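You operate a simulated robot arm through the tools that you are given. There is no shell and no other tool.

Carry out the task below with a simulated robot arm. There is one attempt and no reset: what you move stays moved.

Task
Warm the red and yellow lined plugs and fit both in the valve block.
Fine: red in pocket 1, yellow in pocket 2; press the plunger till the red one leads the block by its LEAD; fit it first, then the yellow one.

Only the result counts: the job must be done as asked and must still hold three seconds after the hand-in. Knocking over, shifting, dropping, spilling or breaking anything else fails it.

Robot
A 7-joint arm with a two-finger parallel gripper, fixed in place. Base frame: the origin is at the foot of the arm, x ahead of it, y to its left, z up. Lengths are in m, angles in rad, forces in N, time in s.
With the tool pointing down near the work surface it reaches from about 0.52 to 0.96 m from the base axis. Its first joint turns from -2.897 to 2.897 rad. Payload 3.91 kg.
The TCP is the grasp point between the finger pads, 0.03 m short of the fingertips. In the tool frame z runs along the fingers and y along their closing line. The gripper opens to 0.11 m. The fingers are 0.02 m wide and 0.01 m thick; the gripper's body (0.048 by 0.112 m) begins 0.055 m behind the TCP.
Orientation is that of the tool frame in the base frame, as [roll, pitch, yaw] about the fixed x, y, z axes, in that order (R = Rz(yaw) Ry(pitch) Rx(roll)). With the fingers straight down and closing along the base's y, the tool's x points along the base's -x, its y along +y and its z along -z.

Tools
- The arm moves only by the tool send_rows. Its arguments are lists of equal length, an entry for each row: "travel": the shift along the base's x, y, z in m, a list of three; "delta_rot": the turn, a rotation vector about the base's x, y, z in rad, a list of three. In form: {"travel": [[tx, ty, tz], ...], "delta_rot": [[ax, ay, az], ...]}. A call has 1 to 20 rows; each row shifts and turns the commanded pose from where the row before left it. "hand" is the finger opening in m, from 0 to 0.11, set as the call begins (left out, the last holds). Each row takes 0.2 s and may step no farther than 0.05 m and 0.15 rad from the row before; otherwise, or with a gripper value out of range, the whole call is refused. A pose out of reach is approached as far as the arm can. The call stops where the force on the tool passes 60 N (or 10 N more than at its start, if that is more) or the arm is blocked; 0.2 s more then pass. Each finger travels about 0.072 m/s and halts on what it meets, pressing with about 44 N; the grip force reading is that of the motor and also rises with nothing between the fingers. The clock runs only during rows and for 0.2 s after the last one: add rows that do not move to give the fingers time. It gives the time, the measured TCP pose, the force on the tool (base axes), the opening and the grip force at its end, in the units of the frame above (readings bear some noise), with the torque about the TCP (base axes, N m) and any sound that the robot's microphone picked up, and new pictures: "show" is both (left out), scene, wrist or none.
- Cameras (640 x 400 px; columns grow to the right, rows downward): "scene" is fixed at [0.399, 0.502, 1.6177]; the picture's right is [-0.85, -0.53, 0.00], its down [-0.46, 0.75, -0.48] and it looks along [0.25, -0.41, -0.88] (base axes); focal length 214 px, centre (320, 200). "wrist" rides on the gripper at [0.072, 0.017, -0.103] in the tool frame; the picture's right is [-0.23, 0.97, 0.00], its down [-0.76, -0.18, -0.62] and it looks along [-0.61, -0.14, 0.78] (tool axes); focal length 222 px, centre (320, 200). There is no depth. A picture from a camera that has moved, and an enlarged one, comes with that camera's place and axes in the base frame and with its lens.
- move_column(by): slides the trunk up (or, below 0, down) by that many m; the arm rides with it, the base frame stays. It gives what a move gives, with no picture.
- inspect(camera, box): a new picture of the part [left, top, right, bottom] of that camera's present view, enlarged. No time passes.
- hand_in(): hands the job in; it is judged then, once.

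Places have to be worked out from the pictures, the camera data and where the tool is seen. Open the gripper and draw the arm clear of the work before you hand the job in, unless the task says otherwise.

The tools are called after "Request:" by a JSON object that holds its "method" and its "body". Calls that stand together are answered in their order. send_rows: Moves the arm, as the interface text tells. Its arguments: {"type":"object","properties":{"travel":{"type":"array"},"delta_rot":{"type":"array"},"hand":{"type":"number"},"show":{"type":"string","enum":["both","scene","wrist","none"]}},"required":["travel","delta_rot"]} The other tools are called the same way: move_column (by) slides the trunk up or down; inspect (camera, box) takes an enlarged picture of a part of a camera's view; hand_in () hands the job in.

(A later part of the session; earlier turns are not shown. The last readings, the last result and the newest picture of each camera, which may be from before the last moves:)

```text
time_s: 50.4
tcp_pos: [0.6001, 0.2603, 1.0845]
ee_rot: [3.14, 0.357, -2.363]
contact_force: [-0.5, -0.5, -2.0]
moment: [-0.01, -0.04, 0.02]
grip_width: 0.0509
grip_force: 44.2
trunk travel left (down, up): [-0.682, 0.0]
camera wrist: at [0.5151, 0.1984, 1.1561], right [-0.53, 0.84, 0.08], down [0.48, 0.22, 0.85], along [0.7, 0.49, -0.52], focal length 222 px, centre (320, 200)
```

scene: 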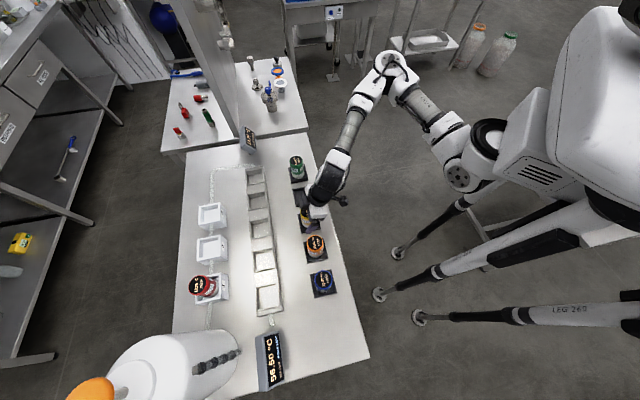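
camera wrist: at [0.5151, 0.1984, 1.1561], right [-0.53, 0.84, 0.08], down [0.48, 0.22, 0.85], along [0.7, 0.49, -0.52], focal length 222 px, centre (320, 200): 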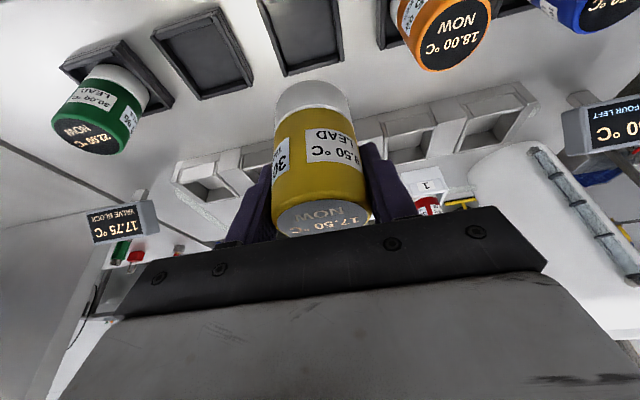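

Yellow is held. I carry it over pocket 2, estimated at (0.8154, 0.521).

Request:
{"method": "send_rows", "body": {"travel": [[0.0267, 0.0324, 0], [0.0267, 0.0324, 0], [0.0267, 0.0324, 0], [0.0267, 0.0324, 0], [0.0267, 0.0324, 0], [0.0267, 0.0324, 0], [0.0267, 0.0324, -0.01], [0.0267, 0.0324, -0.015], [0, 0, 0]], "delta_rot": [[0, 0, 0], [0, 0, 0], [0, 0, 0], [0, 0, 0], [0, 0, 0], [0, 0, 0], [0, 0, 0], [0, 0, 0], [0, 0, 0]], "show": "both"}}

Request:
{"method": "inspect", "body": {"camera": "wrist", "box": [220, 0, 420, 140]}}

```text
time_s: 52.4
tcp_pos: [0.8135, 0.519, 1.0589]
ee_rot: [3.139, 0.357, -2.361]
contact_force: [0.2, -0.2, -1.4]
moment: [0.03, 0.01, 0.0]
grip_width: 0.0508
grip_force: 44.8
trunk travel left (down, up): [-0.682, 0.0]
camera wrist: at [0.7287, 0.4573, 1.1296], right [-0.53, 0.84, 0.08], down [0.48, 0.22, 0.85], along [0.7, 0.49, -0.52], focal length 222 px, centre (320, 200)
```

scene: 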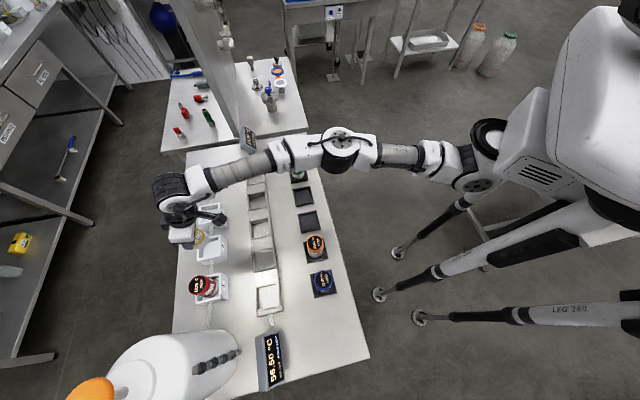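
wrist: 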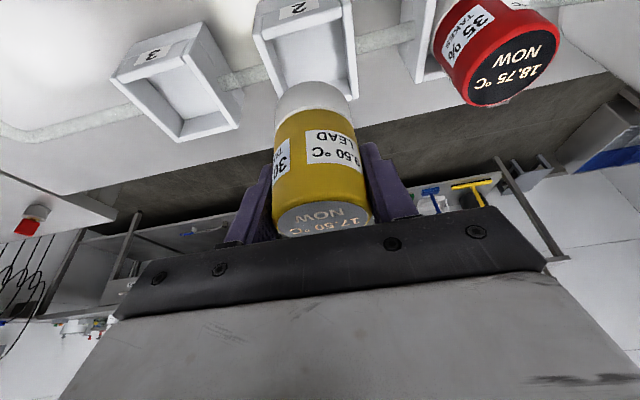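

```text
2.86 times, centred on (320, 70) of wrist
camera zoom: at [0.7287, 0.4573, 1.1296], right [-0.53, 0.84, 0.08], down [0.48, 0.22, 0.85], along [0.7, 0.49, -0.52], focal length 635 px, centre (320, 571)
```

zoom: 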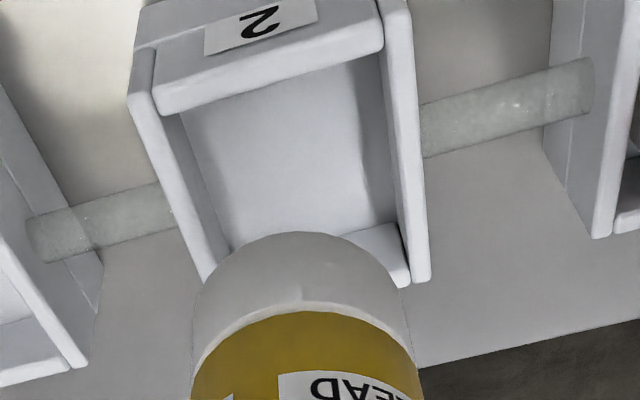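

Pocket 2's centre computes to (0.815, 0.522); the plug axis is at (0.815, 0.520). I correct +2 mm in y and descend to just above the rim.

Request:
{"method": "send_rows", "body": {"travel": [[0, 0.002, -0.01], [0, 0, -0.02], [0, 0, -0.018], [0, 0, 0]], "delta_rot": [[0, 0, 0], [0, 0, 0], [0, 0, 0], [0, 0, 0]], "show": "wrist"}}

Request:
{"method": "inspect", "body": {"camera": "wrist", "box": [220, 0, 420, 140]}}

Request:
{"method": "inspect", "body": {"camera": "scene", "box": [160, 215, 240, 275]}}

```text
time_s: 53.4
tcp_pos: [0.8139, 0.5206, 1.0097]
ee_rot: [3.138, 0.355, -2.363]
contact_force: [-0.6, -0.2, -2.7]
moment: [-0.01, -0.01, 0.02]
grip_width: 0.0509
grip_force: 44.3
trunk travel left (down, up): [-0.682, 0.0]
camera wrist: at [0.7293, 0.4596, 1.0814], right [-0.53, 0.84, 0.08], down [0.48, 0.22, 0.85], along [0.7, 0.49, -0.52], focal length 222 px, centre (320, 200)
```

wrist: 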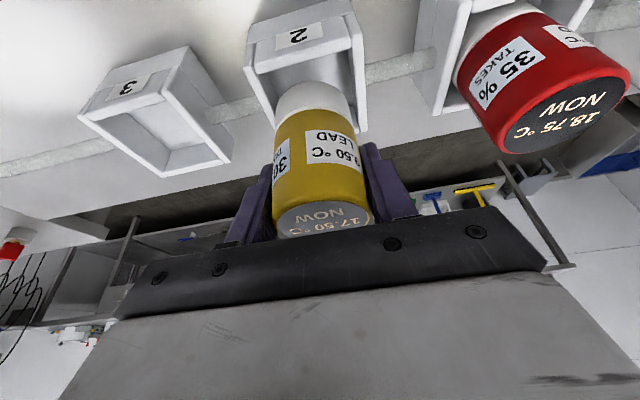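

```text
2.86 times, centred on (320, 70) of wrist
camera zoom: at [0.7293, 0.4596, 1.0814], right [-0.53, 0.84, 0.08], down [0.48, 0.22, 0.85], along [0.7, 0.49, -0.52], focal length 635 px, centre (320, 571)
```

zoom: 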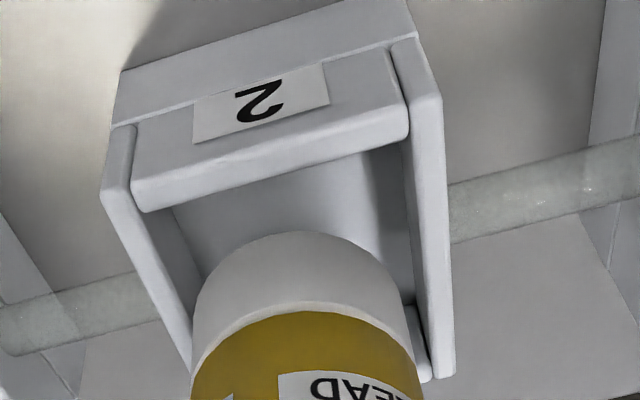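

```text
6.67 times, centred on (200, 245) of scene
camera zoom: at [0.399, 0.502, 1.6177], right [-0.85, -0.53, 0.0], down [-0.46, 0.75, -0.48], along [0.25, -0.41, -0.88], focal length 1430 px, centre (1120, -100)
```

zoom: 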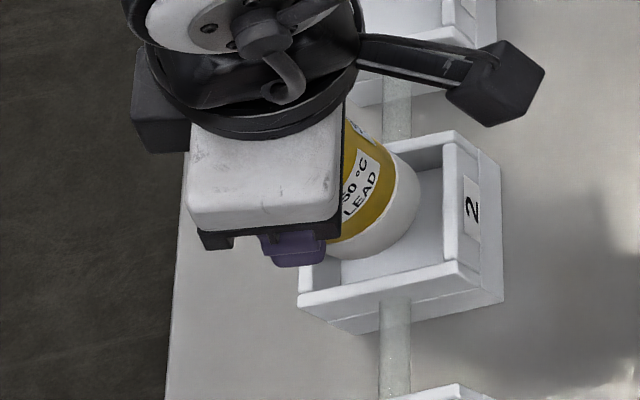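

Alignment is within ~1 mm. I nudge slightly and lower yellow into pocket 2.

Request:
{"method": "send_rows", "body": {"travel": [[-0.0005, 0.001, 0], [0, 0, -0.01], [0, 0, -0.01], [0, 0, -0.008], [0, 0, 0]], "delta_rot": [[0, 0, 0], [0, 0, 0], [0, 0, 0], [0, 0, 0], [0, 0, 0]], "show": "wrist"}}

Request:
{"method": "send_rows", "body": {"travel": [[0, 0, -0.004], [0, 0, -0.003], [0, 0, 0]], "delta_rot": [[0, 0, 0], [0, 0, 0], [0, 0, 0]], "show": "wrist"}}

```text
time_s: 54.6
tcp_pos: [0.8137, 0.5214, 0.9831]
ee_rot: [3.14, 0.357, -2.362]
contact_force: [0.5, -0.4, -1.4]
moment: [0.01, 0.0, 0.01]
grip_width: 0.0508
grip_force: 44.3
trunk travel left (down, up): [-0.682, 0.0]
camera wrist: at [0.7284, 0.4608, 1.0538], right [-0.53, 0.84, 0.08], down [0.48, 0.22, 0.85], along [0.7, 0.49, -0.52], focal length 222 px, centre (320, 200)
```

wrist: 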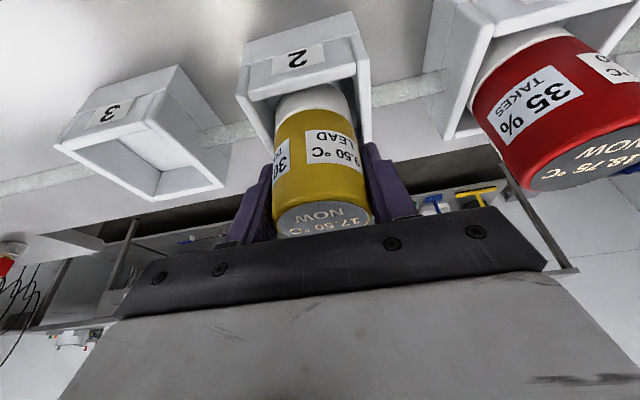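

```text
time_s: 55.4
tcp_pos: [0.8137, 0.522, 0.975]
ee_rot: [3.139, 0.357, -2.362]
contact_force: [0.9, -0.4, -1.6]
moment: [-0.01, 0.0, 0.0]
grip_width: 0.0511
grip_force: 44.3
trunk travel left (down, up): [-0.682, 0.0]
camera wrist: at [0.7284, 0.4605, 1.0469], right [-0.53, 0.84, 0.08], down [0.48, 0.22, 0.85], along [0.7, 0.49, -0.52], focal length 222 px, centre (320, 200)
```

wrist: 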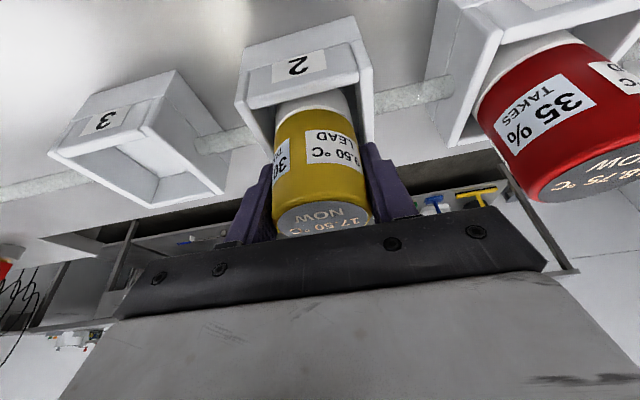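

No contact yet; I go down another 1.5 mm, then release.

Request:
{"method": "send_rows", "body": {"travel": [[0, 0, -0.0015], [0, 0, 0]], "delta_rot": [[0, 0, 0], [0, 0, 0]], "show": "none"}}

```text
time_s: 56.0
tcp_pos: [0.8128, 0.5211, 0.975]
ee_rot: [3.141, 0.361, -2.363]
contact_force: [1.1, 0.0, 4.9]
moment: [-0.15, -0.09, 0.02]
grip_width: 0.0509
grip_force: 44.0
trunk travel left (down, up): [-0.682, 0.0]
```

Contact with the floor (force turned to +4.9 N). I open the fingers now.

Request:
{"method": "send_rows", "body": {"travel": [[0, 0, 0], [0, 0, 0], [0, 0, 0], [0, 0, 0]], "delta_rot": [[0, 0, 0], [0, 0, 0], [0, 0, 0], [0, 0, 0]], "hand": 0.09, "show": "wrist"}}

```text
time_s: 57.0
tcp_pos: [0.8129, 0.521, 0.9741]
ee_rot: [3.14, 0.358, -2.364]
contact_force: [-0.1, 0.4, -0.8]
moment: [-0.01, 0.02, -0.01]
grip_width: 0.0897
grip_force: 0.1
trunk travel left (down, up): [-0.682, 0.0]
camera wrist: at [0.7283, 0.4606, 1.0457], right [-0.53, 0.84, 0.08], down [0.48, 0.22, 0.85], along [0.7, 0.49, -0.52], focal length 222 px, centre (320, 200)
```

wrist: 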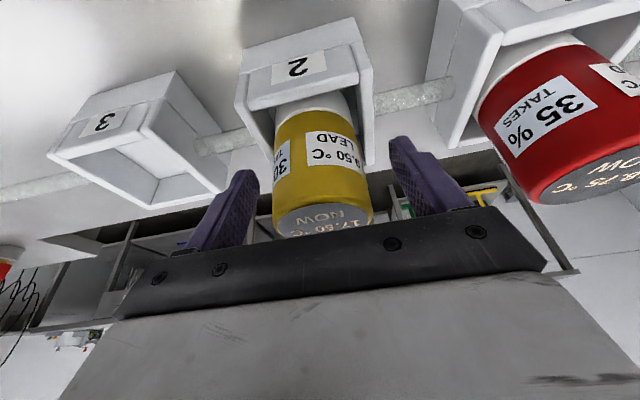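

Yellow is in pocket 2. I rise straight up, then swing back and tilt the tool strongly (about 60°) to line up for the plunger.

Request:
{"method": "send_rows", "body": {"travel": [[0, 0, 0.03], [0, 0, 0.045], [0, 0, 0.045], [0, 0, 0.045], [0, 0, 0]], "delta_rot": [[0, 0, 0], [0, 0, 0], [0, 0, 0], [0, 0, 0], [0, 0, 0]], "show": "both"}}

Request:
{"method": "send_rows", "body": {"travel": [[-0.0348, 0.0033, 0.0273], [-0.0348, 0.0033, 0.0273], [-0.0348, 0.0033, 0.0273], [-0.0348, 0.0033, 0.0273], [-0.0348, 0.0033, 0.0273], [-0.0348, 0.0033, 0.0273], [-0.0348, 0.0033, 0.0273], [-0.0348, 0.0033, 0.0273], [-0.0348, 0.0033, 0.0273], [0, 0, 0]], "delta_rot": [[0, 0, 0.119], [0, 0, 0.119], [0, 0, 0.118], [0.1251, -0.0583, 0], [0.1251, -0.0583, 0], [0.1251, -0.0583, 0], [0.1251, -0.0583, 0], [0.1251, -0.0583, 0], [0, 0, 0], [0, 0, 0]], "hand": 0, "show": "both"}}

```text
time_s: 58.2
tcp_pos: [0.8125, 0.5206, 1.1397]
ee_rot: [3.138, 0.356, -2.365]
contact_force: [-0.1, 0.0, -0.8]
moment: [0.02, 0.0, 0.02]
grip_width: 0.0901
grip_force: 0.1
trunk travel left (down, up): [-0.682, 0.0]
camera wrist: at [0.7277, 0.4604, 1.2107], right [-0.53, 0.84, 0.08], down [0.48, 0.22, 0.85], along [0.7, 0.49, -0.52], focal length 222 px, centre (320, 200)
```

scene: 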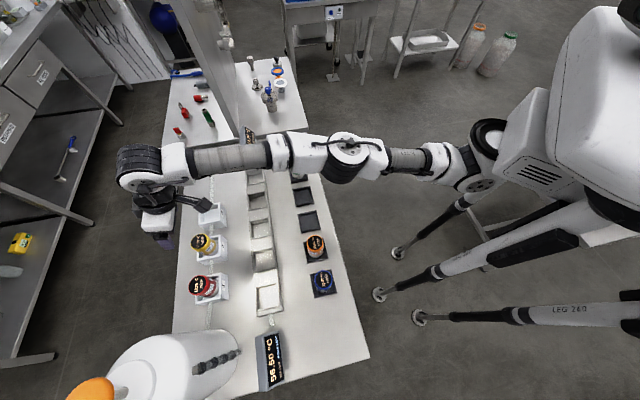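
wrist: 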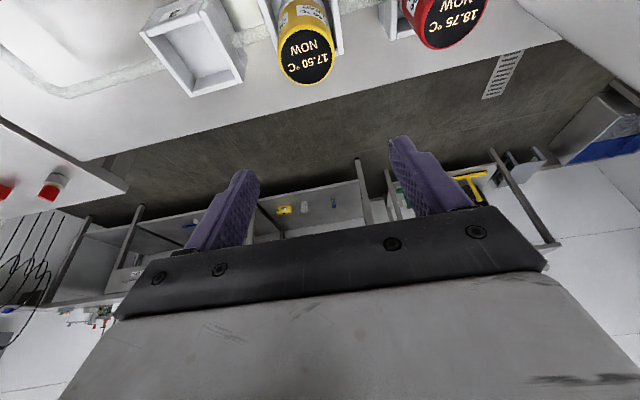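

```text
time_s: 60.4
tcp_pos: [0.4997, 0.5493, 1.3862]
ee_rot: [3.137, 1.048, -2.011]
contact_force: [0.4, 0.0, 0.0]
moment: [0.01, -0.03, 0.01]
grip_width: 0.0
grip_force: 37.4
trunk travel left (down, up): [-0.682, 0.0]
camera wrist: at [0.4322, 0.4428, 1.3744], right [-0.83, 0.51, 0.2], down [0.1, -0.22, 0.97], along [0.54, 0.83, 0.13], focal length 222 px, centre (320, 200)
```

scene: 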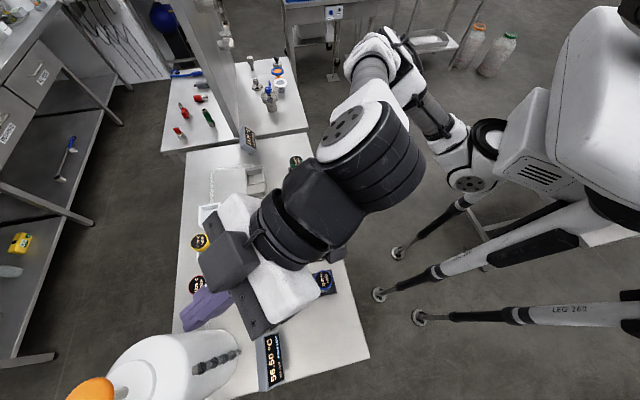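
wrist: 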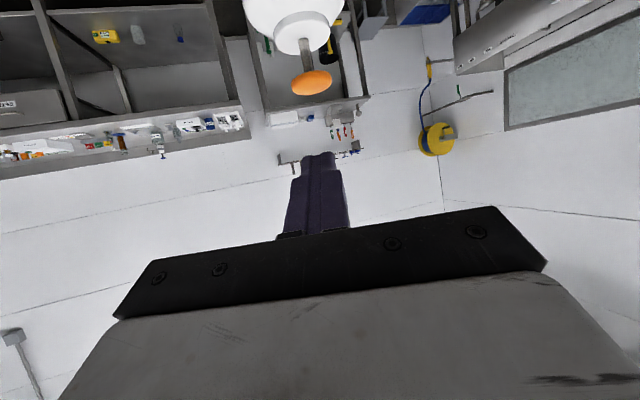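

The cap is in view from here. I zoom in to refine its position by triangulating against the earlier view.

Request:
{"method": "inspect", "body": {"camera": "wrist", "box": [240, 0, 380, 120]}}

Request:
{"method": "inspect", "body": {"camera": "scene", "box": [60, 320, 140, 400]}}

```text
3.33 times, centred on (310, 60) of wrist
camera zoom: at [0.4322, 0.4428, 1.3744], right [-0.83, 0.51, 0.2], down [0.1, -0.22, 0.97], along [0.54, 0.83, 0.13], focal length 740 px, centre (353, 667)
```

zoom: 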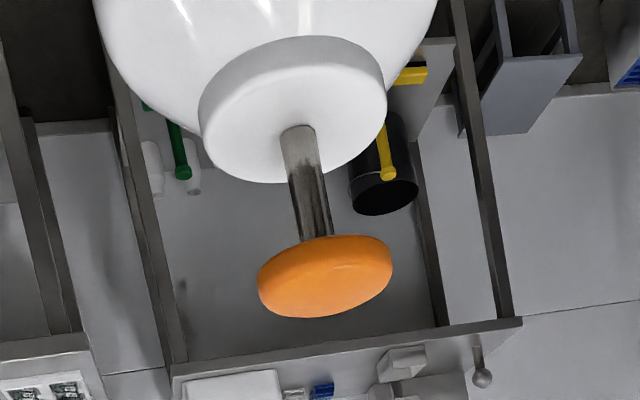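

```text
5.00 times, centred on (100, 360) of scene
camera zoom: at [0.399, 0.502, 1.6177], right [-0.85, -0.53, 0.0], down [-0.46, 0.75, -0.48], along [0.25, -0.41, -0.88], focal length 1072 px, centre (1420, -600)
```

zoom: 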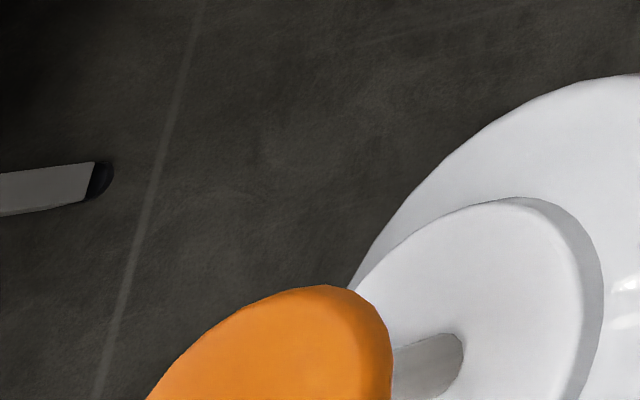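

Cap top triangulates to (0.607, 0.748, 1.2505). I move the closed fingertips to hover about 3.5 cm above the cap's centre.

Request:
{"method": "send_rows", "body": {"travel": [[0.0197, 0.036, -0.0152], [0.0197, 0.036, -0.0152], [0.0197, 0.036, -0.0152], [0.0197, 0.036, -0.0152], [0.0195, 0.0357, -0.0152], [0, 0, 0]], "delta_rot": [[0, 0, 0], [0, 0, 0], [0, 0, 0], [0, 0, 0], [0, 0, 0], [0, 0, 0]], "show": "both"}}

Request:
{"method": "inspect", "body": {"camera": "wrist", "box": [220, 0, 420, 200]}}

Request:
{"method": "inspect", "body": {"camera": "scene", "box": [50, 280, 210, 400]}}

```text
time_s: 61.8
tcp_pos: [0.5982, 0.7304, 1.3107]
ee_rot: [3.138, 1.049, -2.007]
contact_force: [-0.2, 0.0, 0.4]
moment: [0.05, 0.01, 0.02]
grip_width: 0.0
grip_force: 37.2
trunk travel left (down, up): [-0.682, 0.0]
camera wrist: at [0.5305, 0.6237, 1.2991], right [-0.84, 0.51, 0.2], down [0.1, -0.22, 0.97], along [0.54, 0.83, 0.14], focal length 222 px, centre (320, 200)
```

scene: 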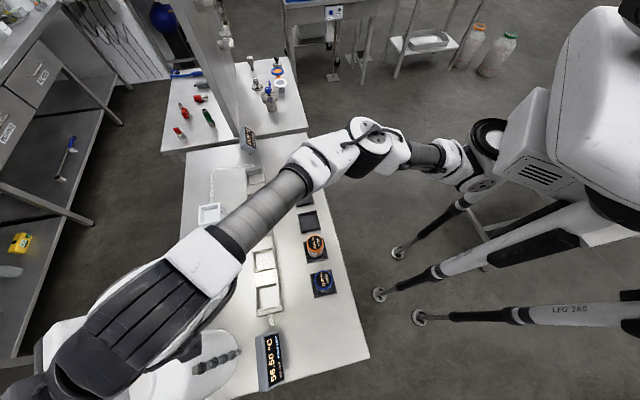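
wrist: 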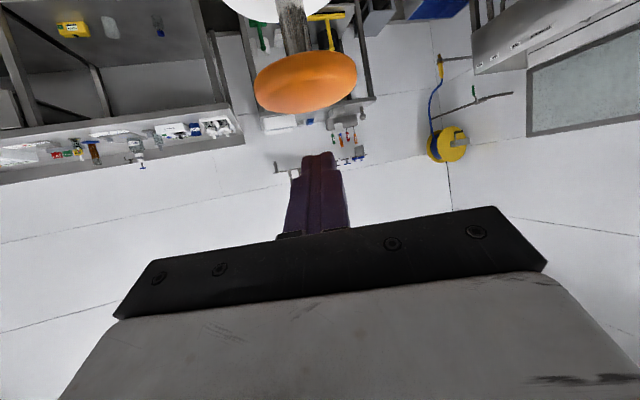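

```text
2.00 times, centred on (320, 100) of wrist
camera zoom: at [0.5305, 0.6237, 1.2991], right [-0.84, 0.51, 0.2], down [0.1, -0.22, 0.97], along [0.54, 0.83, 0.14], focal length 444 px, centre (320, 400)
```

zoom: 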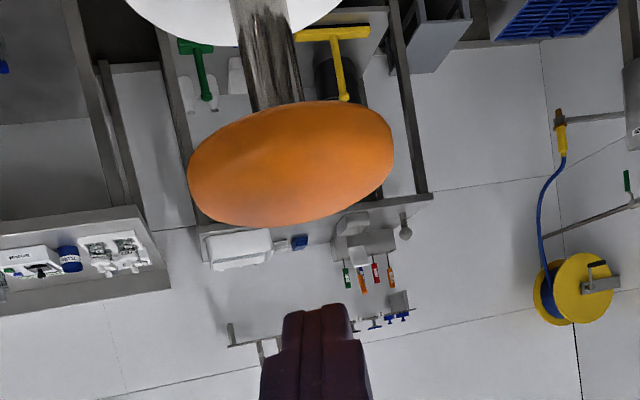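

```text
3.33 times, centred on (130, 340) of scene
camera zoom: at [0.399, 0.502, 1.6177], right [-0.85, -0.53, 0.0], down [-0.46, 0.75, -0.48], along [0.25, -0.41, -0.88], focal length 715 px, centre (953, -267)
```

zoom: 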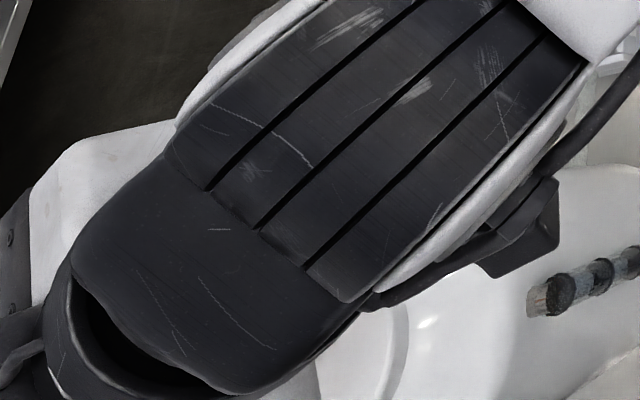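

Fingertips are aligned over the cap centre. I descend to just above contact, then feel for the cap.

Request:
{"method": "send_rows", "body": {"travel": [[0, 0, -0.015], [0, 0, -0.015], [0, 0, -0.005], [0, 0, 0]], "delta_rot": [[0, 0, 0], [0, 0, 0], [0, 0, 0], [0, 0, 0]], "show": "wrist"}}

```text
time_s: 62.8
tcp_pos: [0.5983, 0.7306, 1.2756]
ee_rot: [3.138, 1.045, -2.007]
contact_force: [-0.1, 0.5, 2.9]
moment: [0.08, -0.02, 0.05]
grip_width: 0.0
grip_force: 37.3
trunk travel left (down, up): [-0.682, 0.0]
camera wrist: at [0.5303, 0.6241, 1.2636], right [-0.84, 0.51, 0.2], down [0.1, -0.22, 0.97], along [0.54, 0.83, 0.14], focal length 222 px, centre (320, 200)
```

wrist: 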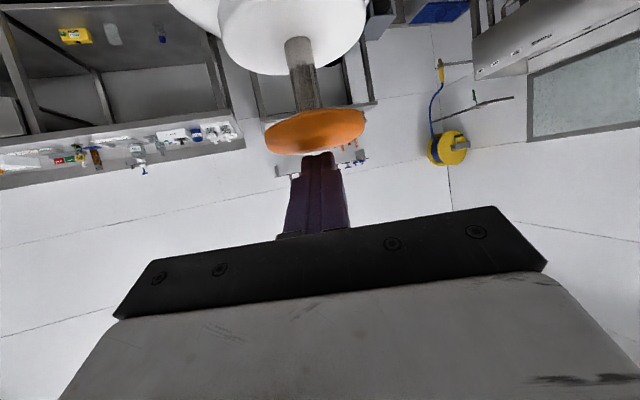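

First touch registered (2.9 N). I press down gradually, watching force and sound.

Request:
{"method": "send_rows", "body": {"travel": [[0, 0, -0.003], [0, 0, -0.003], [0, 0, 0]], "delta_rot": [[0, 0, 0], [0, 0, 0], [0, 0, 0]], "show": "wrist"}}

```text
time_s: 63.6
tcp_pos: [0.5975, 0.7305, 1.2702]
ee_rot: [3.139, 1.049, -2.008]
contact_force: [-0.4, 0.9, 3.9]
moment: [0.1, -0.02, 0.05]
grip_width: 0.0
grip_force: 38.3
trunk travel left (down, up): [-0.682, 0.0]
camera wrist: at [0.5304, 0.6241, 1.2575], right [-0.84, 0.51, 0.2], down [0.1, -0.22, 0.97], along [0.54, 0.83, 0.14], focal length 222 px, centre (320, 200)
```

wrist: 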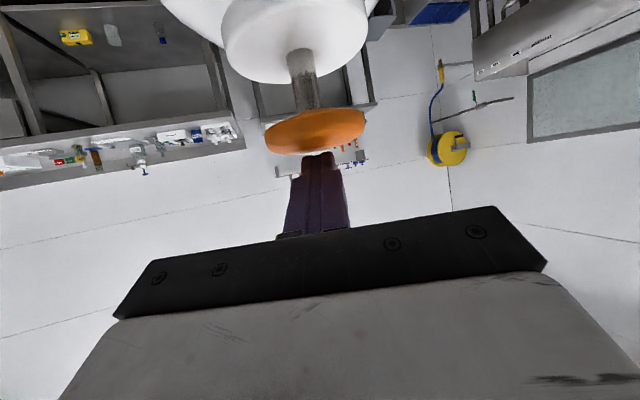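

The cap moves down with the fingers against a light spring. I continue pressing.

Request:
{"method": "send_rows", "body": {"travel": [[0, 0, -0.004], [0, 0, -0.004], [0, 0, 0]], "delta_rot": [[0, 0, 0], [0, 0, 0], [0, 0, 0]], "show": "wrist"}}

```text
time_s: 64.4
tcp_pos: [0.5978, 0.7316, 1.2618]
ee_rot: [3.138, 1.049, -2.009]
contact_force: [0.0, 0.9, 5.2]
moment: [0.13, -0.02, 0.0]
grip_width: 0.0
grip_force: 38.1
trunk travel left (down, up): [-0.682, 0.0]
camera wrist: at [0.5303, 0.6238, 1.2495], right [-0.84, 0.51, 0.2], down [0.1, -0.22, 0.97], along [0.54, 0.83, 0.14], focal length 222 px, centre (320, 200)
```

wrist: 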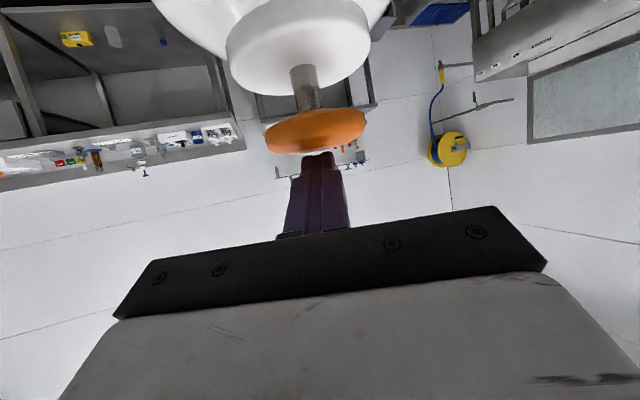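

The shaft is shortening; spring force rises slowly (5 N). I keep pressing.

Request:
{"method": "send_rows", "body": {"travel": [[0, 0, -0.004], [0, 0, -0.004], [0, 0, 0]], "delta_rot": [[0, 0, 0], [0, 0, 0], [0, 0, 0]], "show": "none"}}

Request:
{"method": "send_rows", "body": {"travel": [[0, 0, -0.004], [0, 0, 0]], "delta_rot": [[0, 0, 0], [0, 0, 0]], "show": "both"}}

```text
time_s: 65.2
tcp_pos: [0.5983, 0.7295, 1.2537]
ee_rot: [3.141, 1.049, -2.006]
contact_force: [0.4, 3.0, 7.1]
moment: [0.19, -0.1, 0.05]
grip_width: 0.0
grip_force: 37.6
trunk travel left (down, up): [-0.682, 0.0]
```

```text
time_s: 65.8
tcp_pos: [0.5972, 0.7298, 1.2524]
ee_rot: [3.137, 1.055, -2.008]
contact_force: [5.7, 6.7, 23.9]
moment: [0.63, -0.35, -0.03]
grip_width: 0.0001
grip_force: 37.7
trunk travel left (down, up): [-0.682, 0.0]
camera wrist: at [0.5298, 0.623, 1.2405], right [-0.84, 0.51, 0.2], down [0.09, -0.23, 0.97], along [0.54, 0.83, 0.14], focal length 222 px, centre (320, 200)
```

scene: 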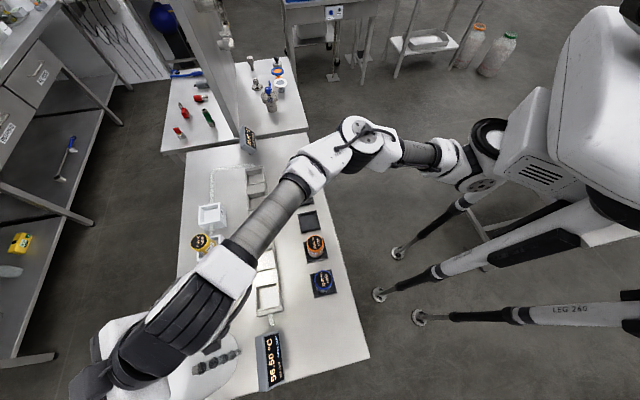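
wrist: 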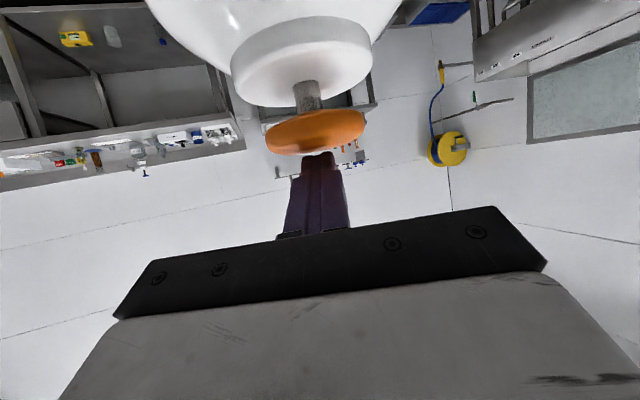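

Force jumped to 24 N: end of stroke. I check the displays for whether a shot has run.

Request:
{"method": "inspect", "body": {"camera": "scene", "box": [180, 220, 300, 400]}}

Request:
{"method": "inspect", "body": {"camera": "scene", "box": [235, 120, 275, 160]}}

```text
2.22 times, centred on (240, 310) of scene
camera zoom: at [0.399, 0.502, 1.6177], right [-0.85, -0.53, 0.0], down [-0.46, 0.75, -0.48], along [0.25, -0.41, -0.88], focal length 477 px, centre (498, -44)
```

zoom: 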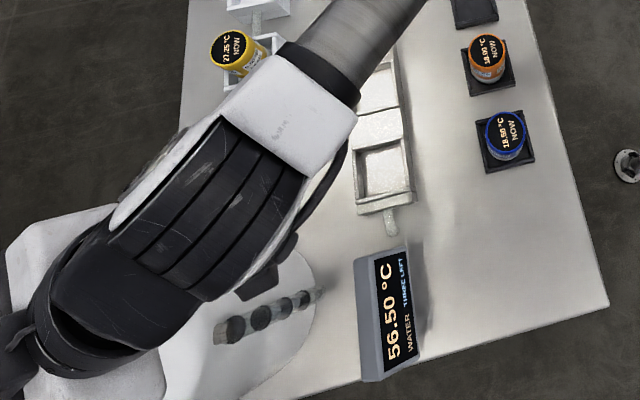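

```text
10.00 times, centred on (255, 140) of scene
camera zoom: at [0.399, 0.502, 1.6177], right [-0.85, -0.53, 0.0], down [-0.46, 0.75, -0.48], along [0.25, -0.41, -0.88], focal length 2145 px, centre (970, 800)
```

zoom: 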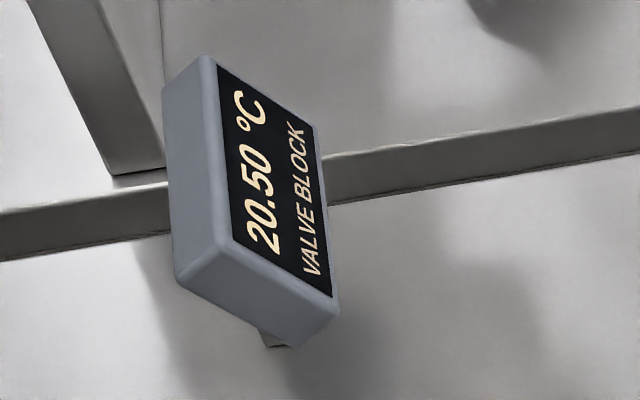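

One shot has run exactly as predicted: THREE LEFT, block 20.50, yellow 27.25. I raise to release the plunger fully and verify it returned.

Request:
{"method": "send_rows", "body": {"travel": [[0, 0, 0.01], [0, 0, 0.012], [0, 0, 0.015], [0, 0, 0], [0, 0, 0]], "delta_rot": [[0, 0, 0], [0, 0, 0], [0, 0, 0], [0, 0, 0], [0, 0, 0]], "show": "both"}}

Request:
{"method": "inspect", "body": {"camera": "scene", "box": [180, 220, 300, 400]}}

Request:
{"method": "inspect", "body": {"camera": "scene", "box": [235, 120, 275, 160]}}

```text
time_s: 67.0
tcp_pos: [0.5986, 0.73, 1.2856]
ee_rot: [3.137, 1.046, -2.01]
contact_force: [1.3, 0.2, 0.1]
moment: [-0.01, 0.01, 0.01]
grip_width: 0.0
grip_force: 37.6
trunk travel left (down, up): [-0.682, 0.0]
camera wrist: at [0.531, 0.6236, 1.2743], right [-0.84, 0.51, 0.2], down [0.1, -0.22, 0.97], along [0.54, 0.83, 0.13], focal length 222 px, centre (320, 200)
```

scene: 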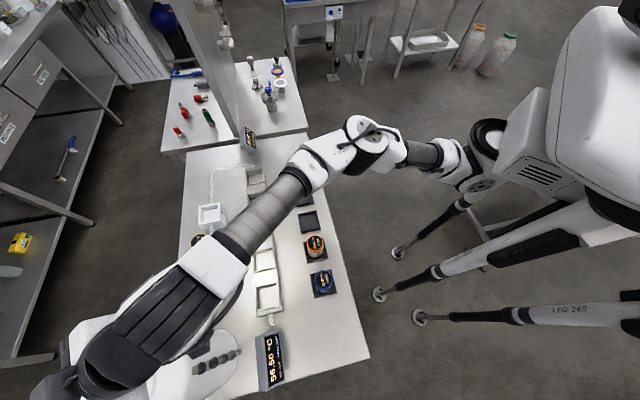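
wrist: 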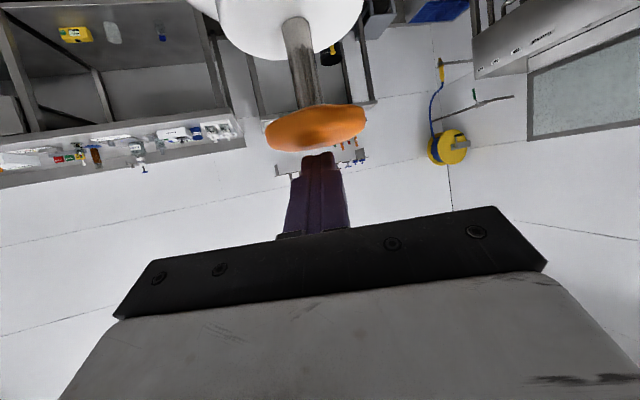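

```text
2.22 times, centred on (240, 310) of scene
camera zoom: at [0.399, 0.502, 1.6177], right [-0.85, -0.53, 0.0], down [-0.46, 0.75, -0.48], along [0.25, -0.41, -0.88], focal length 477 px, centre (498, -44)
```

zoom: 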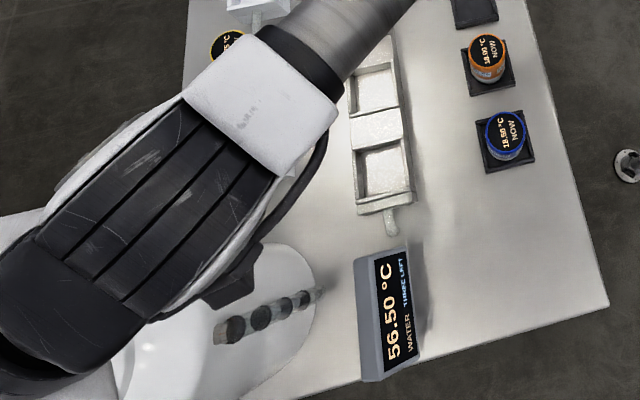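

```text
10.00 times, centred on (255, 140) of scene
camera zoom: at [0.399, 0.502, 1.6177], right [-0.85, -0.53, 0.0], down [-0.46, 0.75, -0.48], along [0.25, -0.41, -0.88], focal length 2145 px, centre (970, 800)
```

zoom: 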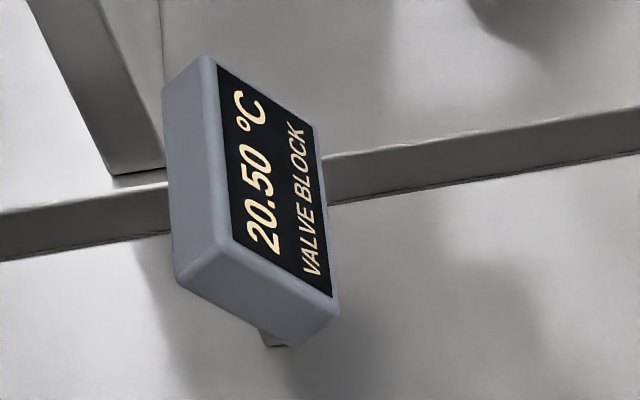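

The plunger is fully back up. Second press, same depth.

Request:
{"method": "send_rows", "body": {"travel": [[0, 0, -0.009], [0, 0, -0.008], [0, 0, -0.008], [0, 0, -0.006], [0, 0, -0.004], [0, 0, -0.002], [0, 0, 0]], "delta_rot": [[0, 0, 0], [0, 0, 0], [0, 0, 0], [0, 0, 0], [0, 0, 0], [0, 0, 0], [0, 0, 0]], "show": "scene"}}

Request:
{"method": "inspect", "body": {"camera": "scene", "box": [180, 220, 300, 400]}}

Request:
{"method": "inspect", "body": {"camera": "scene", "box": [235, 120, 275, 160]}}

```text
time_s: 68.6
tcp_pos: [0.5979, 0.7307, 1.2526]
ee_rot: [3.139, 1.056, -2.007]
contact_force: [6.0, 7.1, 24.0]
moment: [0.62, -0.37, -0.06]
grip_width: 0.0
grip_force: 37.9
trunk travel left (down, up): [-0.682, 0.0]
```

scene: 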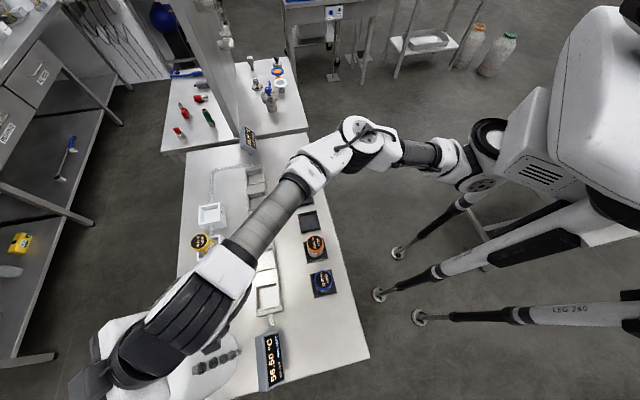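

```text
2.22 times, centred on (240, 310) of scene
camera zoom: at [0.399, 0.502, 1.6177], right [-0.85, -0.53, 0.0], down [-0.46, 0.75, -0.48], along [0.25, -0.41, -0.88], focal length 477 px, centre (498, -44)
```

zoom: 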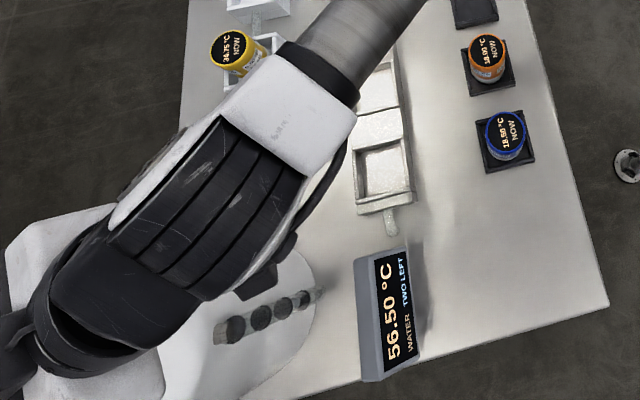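

```text
10.00 times, centred on (255, 140) of scene
camera zoom: at [0.399, 0.502, 1.6177], right [-0.85, -0.53, 0.0], down [-0.46, 0.75, -0.48], along [0.25, -0.41, -0.88], focal length 2145 px, centre (970, 800)
```

zoom: 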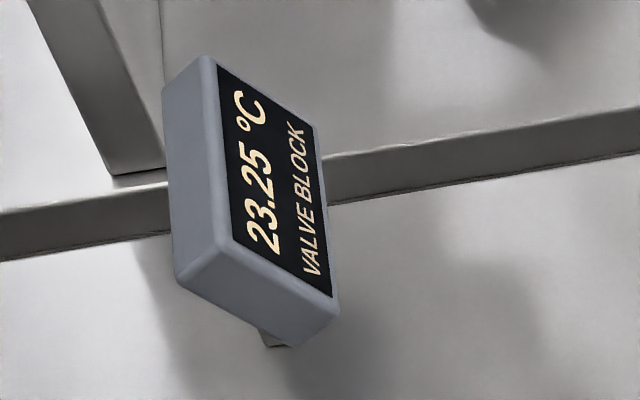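

Second shot matches too: TWO LEFT, block 23.25, yellow 34.75. I release the plunger fully.

Request:
{"method": "send_rows", "body": {"travel": [[0, 0, 0.01], [0, 0, 0.012], [0, 0, 0.015], [0, 0, 0], [0, 0, 0]], "delta_rot": [[0, 0, 0], [0, 0, 0], [0, 0, 0], [0, 0, 0], [0, 0, 0]], "show": "wrist"}}

```text
time_s: 69.8
tcp_pos: [0.5974, 0.7315, 1.2845]
ee_rot: [3.137, 1.046, -2.006]
contact_force: [0.0, -0.7, 0.6]
moment: [-0.01, 0.02, -0.02]
grip_width: 0.0
grip_force: 37.6
trunk travel left (down, up): [-0.682, 0.0]
camera wrist: at [0.5306, 0.6243, 1.2732], right [-0.84, 0.51, 0.2], down [0.1, -0.22, 0.97], along [0.54, 0.83, 0.13], focal length 222 px, centre (320, 200)
```

wrist: 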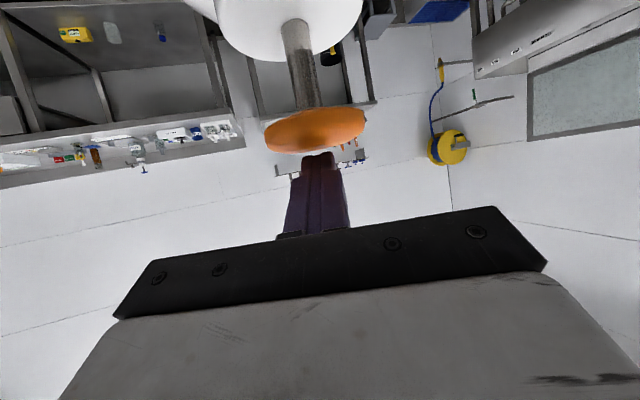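

The plunger is back up with contact lost. Third and final press.

Request:
{"method": "send_rows", "body": {"travel": [[0, 0, -0.009], [0, 0, -0.008], [0, 0, -0.008], [0, 0, -0.006], [0, 0, -0.004], [0, 0, -0.002], [0, 0, 0]], "delta_rot": [[0, 0, 0], [0, 0, 0], [0, 0, 0], [0, 0, 0], [0, 0, 0], [0, 0, 0], [0, 0, 0]], "show": "scene"}}

Request:
{"method": "inspect", "body": {"camera": "scene", "box": [180, 220, 300, 400]}}

Request:
{"method": "inspect", "body": {"camera": "scene", "box": [235, 120, 275, 160]}}

```text
time_s: 71.4
tcp_pos: [0.598, 0.7298, 1.2529]
ee_rot: [3.14, 1.054, -2.007]
contact_force: [3.7, 6.6, 21.0]
moment: [0.56, -0.33, -0.01]
grip_width: 0.0004
grip_force: 37.6
trunk travel left (down, up): [-0.682, 0.0]
```

scene: 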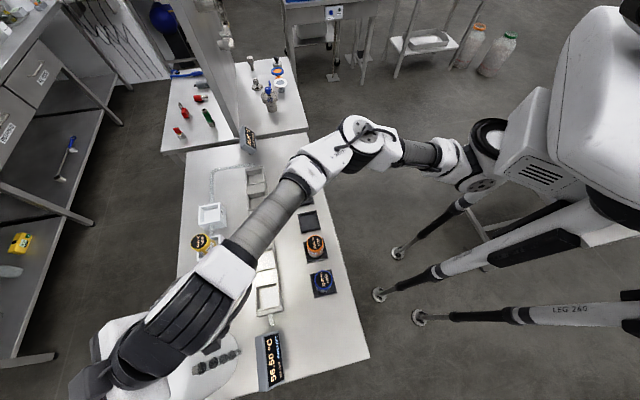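

```text
2.22 times, centred on (240, 310) of scene
camera zoom: at [0.399, 0.502, 1.6177], right [-0.85, -0.53, 0.0], down [-0.46, 0.75, -0.48], along [0.25, -0.41, -0.88], focal length 477 px, centre (498, -44)
```

zoom: 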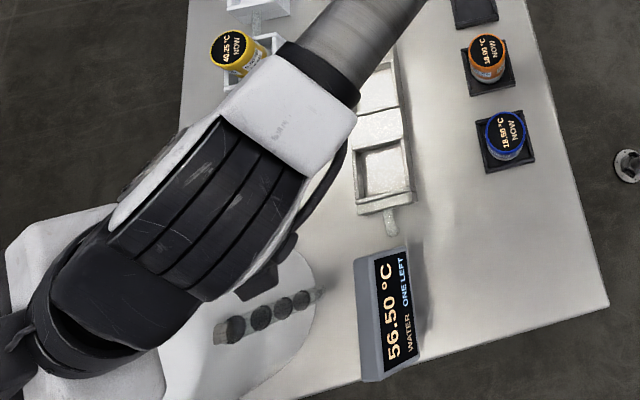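

```text
10.00 times, centred on (255, 140) of scene
camera zoom: at [0.399, 0.502, 1.6177], right [-0.85, -0.53, 0.0], down [-0.46, 0.75, -0.48], along [0.25, -0.41, -0.88], focal length 2145 px, centre (970, 800)
```

zoom: 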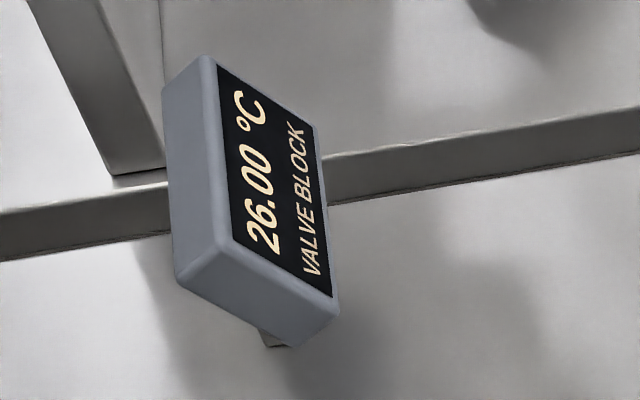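

All as predicted: ONE LEFT, block 26.00, yellow 40.25 (so red should read 45.75, a lead of exactly 19.75). I leave the plunger, back away, and check red's reading.

Request:
{"method": "send_rows", "body": {"travel": [[0, 0, 0.01], [0, 0, 0.012], [0, 0, 0.02], [-0.0197, -0.036, 0.012], [-0.0197, -0.036, 0.012], [-0.0197, -0.036, 0.012], [-0.0197, -0.036, 0.012], [-0.0195, -0.0357, 0.012], [0, 0, 0]], "delta_rot": [[0, 0, 0], [0, 0, 0], [0, 0, 0], [0, 0, 0], [0, 0, 0], [0, 0, 0], [0, 0, 0], [0, 0, 0], [0, 0, 0]], "show": "both"}}

Request:
{"method": "inspect", "body": {"camera": "scene", "box": [180, 220, 240, 310]}}

Request:
{"method": "inspect", "body": {"camera": "scene", "box": [180, 310, 300, 400]}}

```text
time_s: 73.4
tcp_pos: [0.4992, 0.5511, 1.3496]
ee_rot: [3.139, 1.046, -2.009]
contact_force: [0.3, -0.4, -0.1]
moment: [-0.01, -0.02, -0.02]
grip_width: 0.0
grip_force: 37.4
trunk travel left (down, up): [-0.682, 0.0]
camera wrist: at [0.4315, 0.4443, 1.3386], right [-0.84, 0.51, 0.2], down [0.1, -0.22, 0.97], along [0.54, 0.83, 0.13], focal length 222 px, centre (320, 200)
```

scene: 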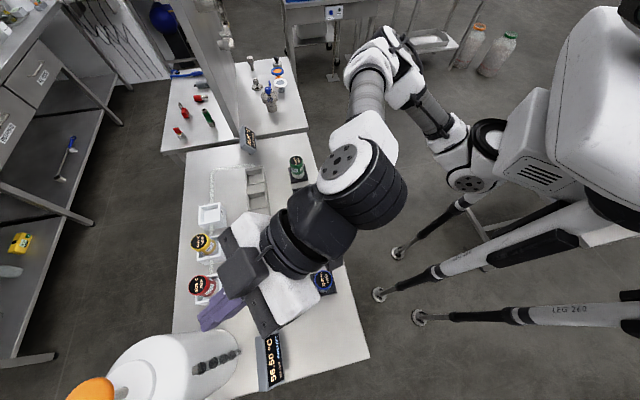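
wrist: 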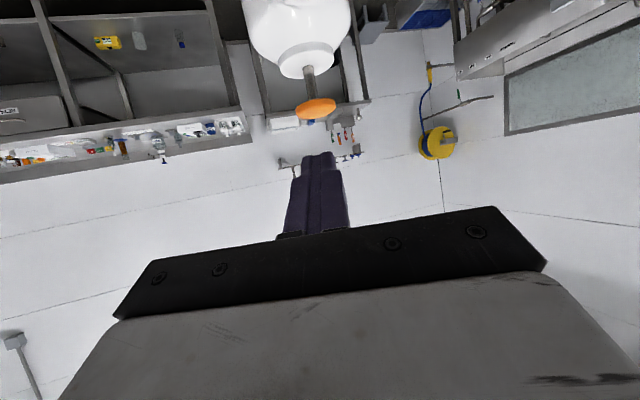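

```text
4.44 times, centred on (210, 265) of scene
camera zoom: at [0.399, 0.502, 1.6177], right [-0.85, -0.53, 0.0], down [-0.46, 0.75, -0.48], along [0.25, -0.41, -0.88], focal length 953 px, centre (809, -89)
```

zoom: 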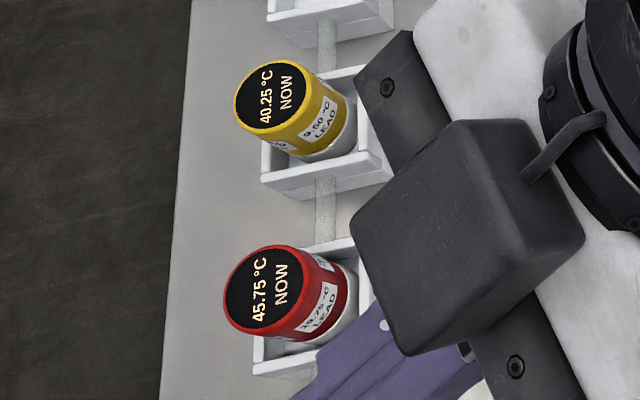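

```text
4.44 times, centred on (240, 355) of scene
camera zoom: at [0.399, 0.502, 1.6177], right [-0.85, -0.53, 0.0], down [-0.46, 0.75, -0.48], along [0.25, -0.41, -0.88], focal length 953 px, centre (676, -489)
```

zoom: 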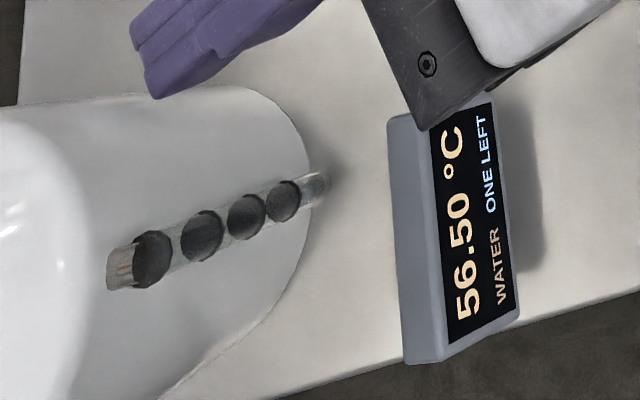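

Red reads 45.75 °C, lead exactly 19.75. I swing back with the 0.36 rad tilt and open gripper to hover over red.

Request:
{"method": "send_rows", "body": {"travel": [[0.02514, 0.00654, -0.015], [0.02514, 0.00654, -0.02], [0.02514, 0.00654, -0.025], [0.02514, 0.00654, -0.03], [0.02514, 0.00654, -0.03], [0.02514, 0.00654, -0.03], [0.02514, 0.00654, -0.03], [0.02514, 0.00654, -0.035], [0.02514, 0.00654, -0.0346], [0, 0, 0]], "delta_rot": [[-0.1251, 0.0583, 0], [-0.1251, 0.0583, 0], [-0.1251, 0.0583, 0], [-0.1251, 0.0583, 0], [-0.1251, 0.0583, 0], [0, 0, -0.118], [0, 0, -0.118], [0, 0, -0.118], [0, 0, 0], [0, 0, 0]], "hand": 0.09, "show": "both"}}

Request:
{"method": "inspect", "body": {"camera": "wrist", "box": [220, 0, 420, 140]}}

```text
time_s: 75.6
tcp_pos: [0.7261, 0.6098, 1.1027]
ee_rot: [3.137, 0.358, -2.361]
contact_force: [0.0, -0.9, 1.0]
moment: [-0.01, -0.03, 0.0]
grip_width: 0.0902
grip_force: 0.0
trunk travel left (down, up): [-0.682, 0.0]
camera wrist: at [0.6408, 0.5485, 1.1727], right [-0.53, 0.84, 0.08], down [0.48, 0.22, 0.85], along [0.7, 0.49, -0.52], focal length 222 px, centre (320, 200)
```

scene: 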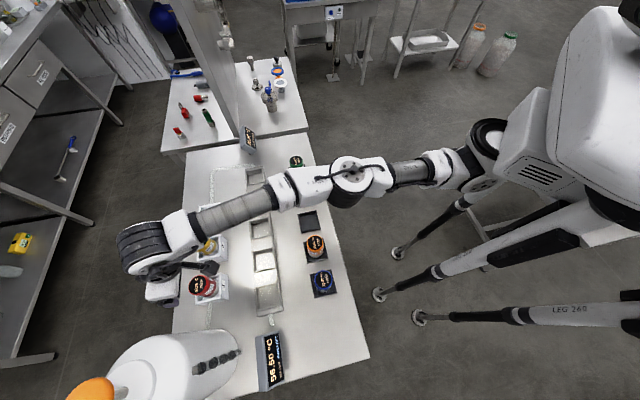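
wrist: 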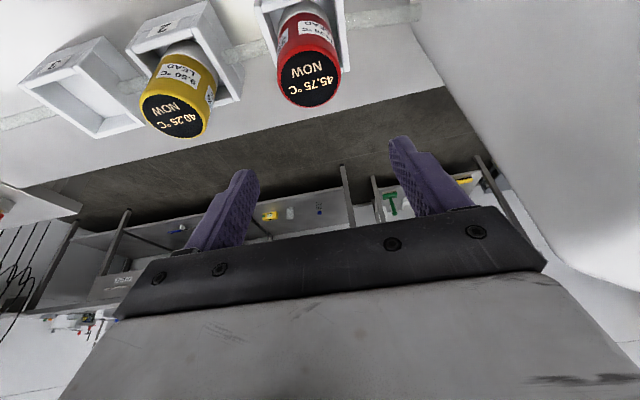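

```text
2.86 times, centred on (320, 70) of wrist
camera zoom: at [0.6408, 0.5485, 1.1727], right [-0.53, 0.84, 0.08], down [0.48, 0.22, 0.85], along [0.7, 0.49, -0.52], focal length 635 px, centre (320, 571)
```

zoom: 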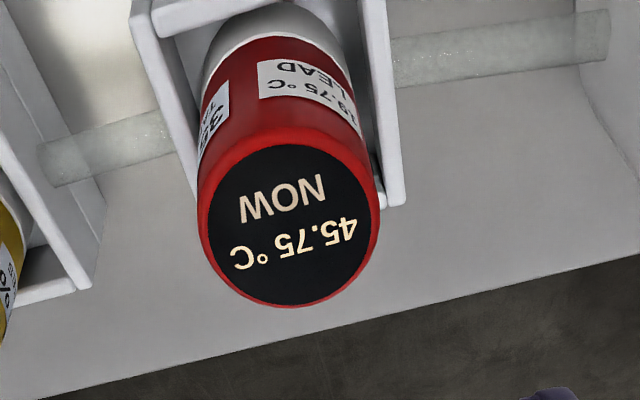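

Red's top is directly on the approach line. I descend around it with the same tilt and close.

Request:
{"method": "send_rows", "body": {"travel": [[0, 0, -0.04], [0, 0, -0.04], [0, 0, -0.03], [0, 0, -0.0175], [0, 0, 0]], "delta_rot": [[0, 0, 0], [0, 0, 0], [0, 0, 0], [0, 0, 0], [0, 0, 0]], "show": "wrist"}}

```text
time_s: 76.8
tcp_pos: [0.7245, 0.6092, 0.9742]
ee_rot: [3.141, 0.358, -2.363]
contact_force: [-0.6, 0.4, -0.4]
moment: [-0.04, 0.0, 0.01]
grip_width: 0.0898
grip_force: 0.1
trunk travel left (down, up): [-0.682, 0.0]
camera wrist: at [0.6411, 0.5485, 1.0447], right [-0.53, 0.84, 0.08], down [0.48, 0.22, 0.85], along [0.7, 0.49, -0.52], focal length 222 px, centre (320, 200)
```

wrist: 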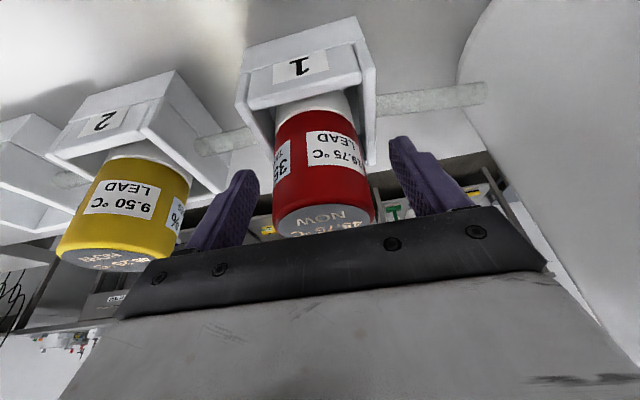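

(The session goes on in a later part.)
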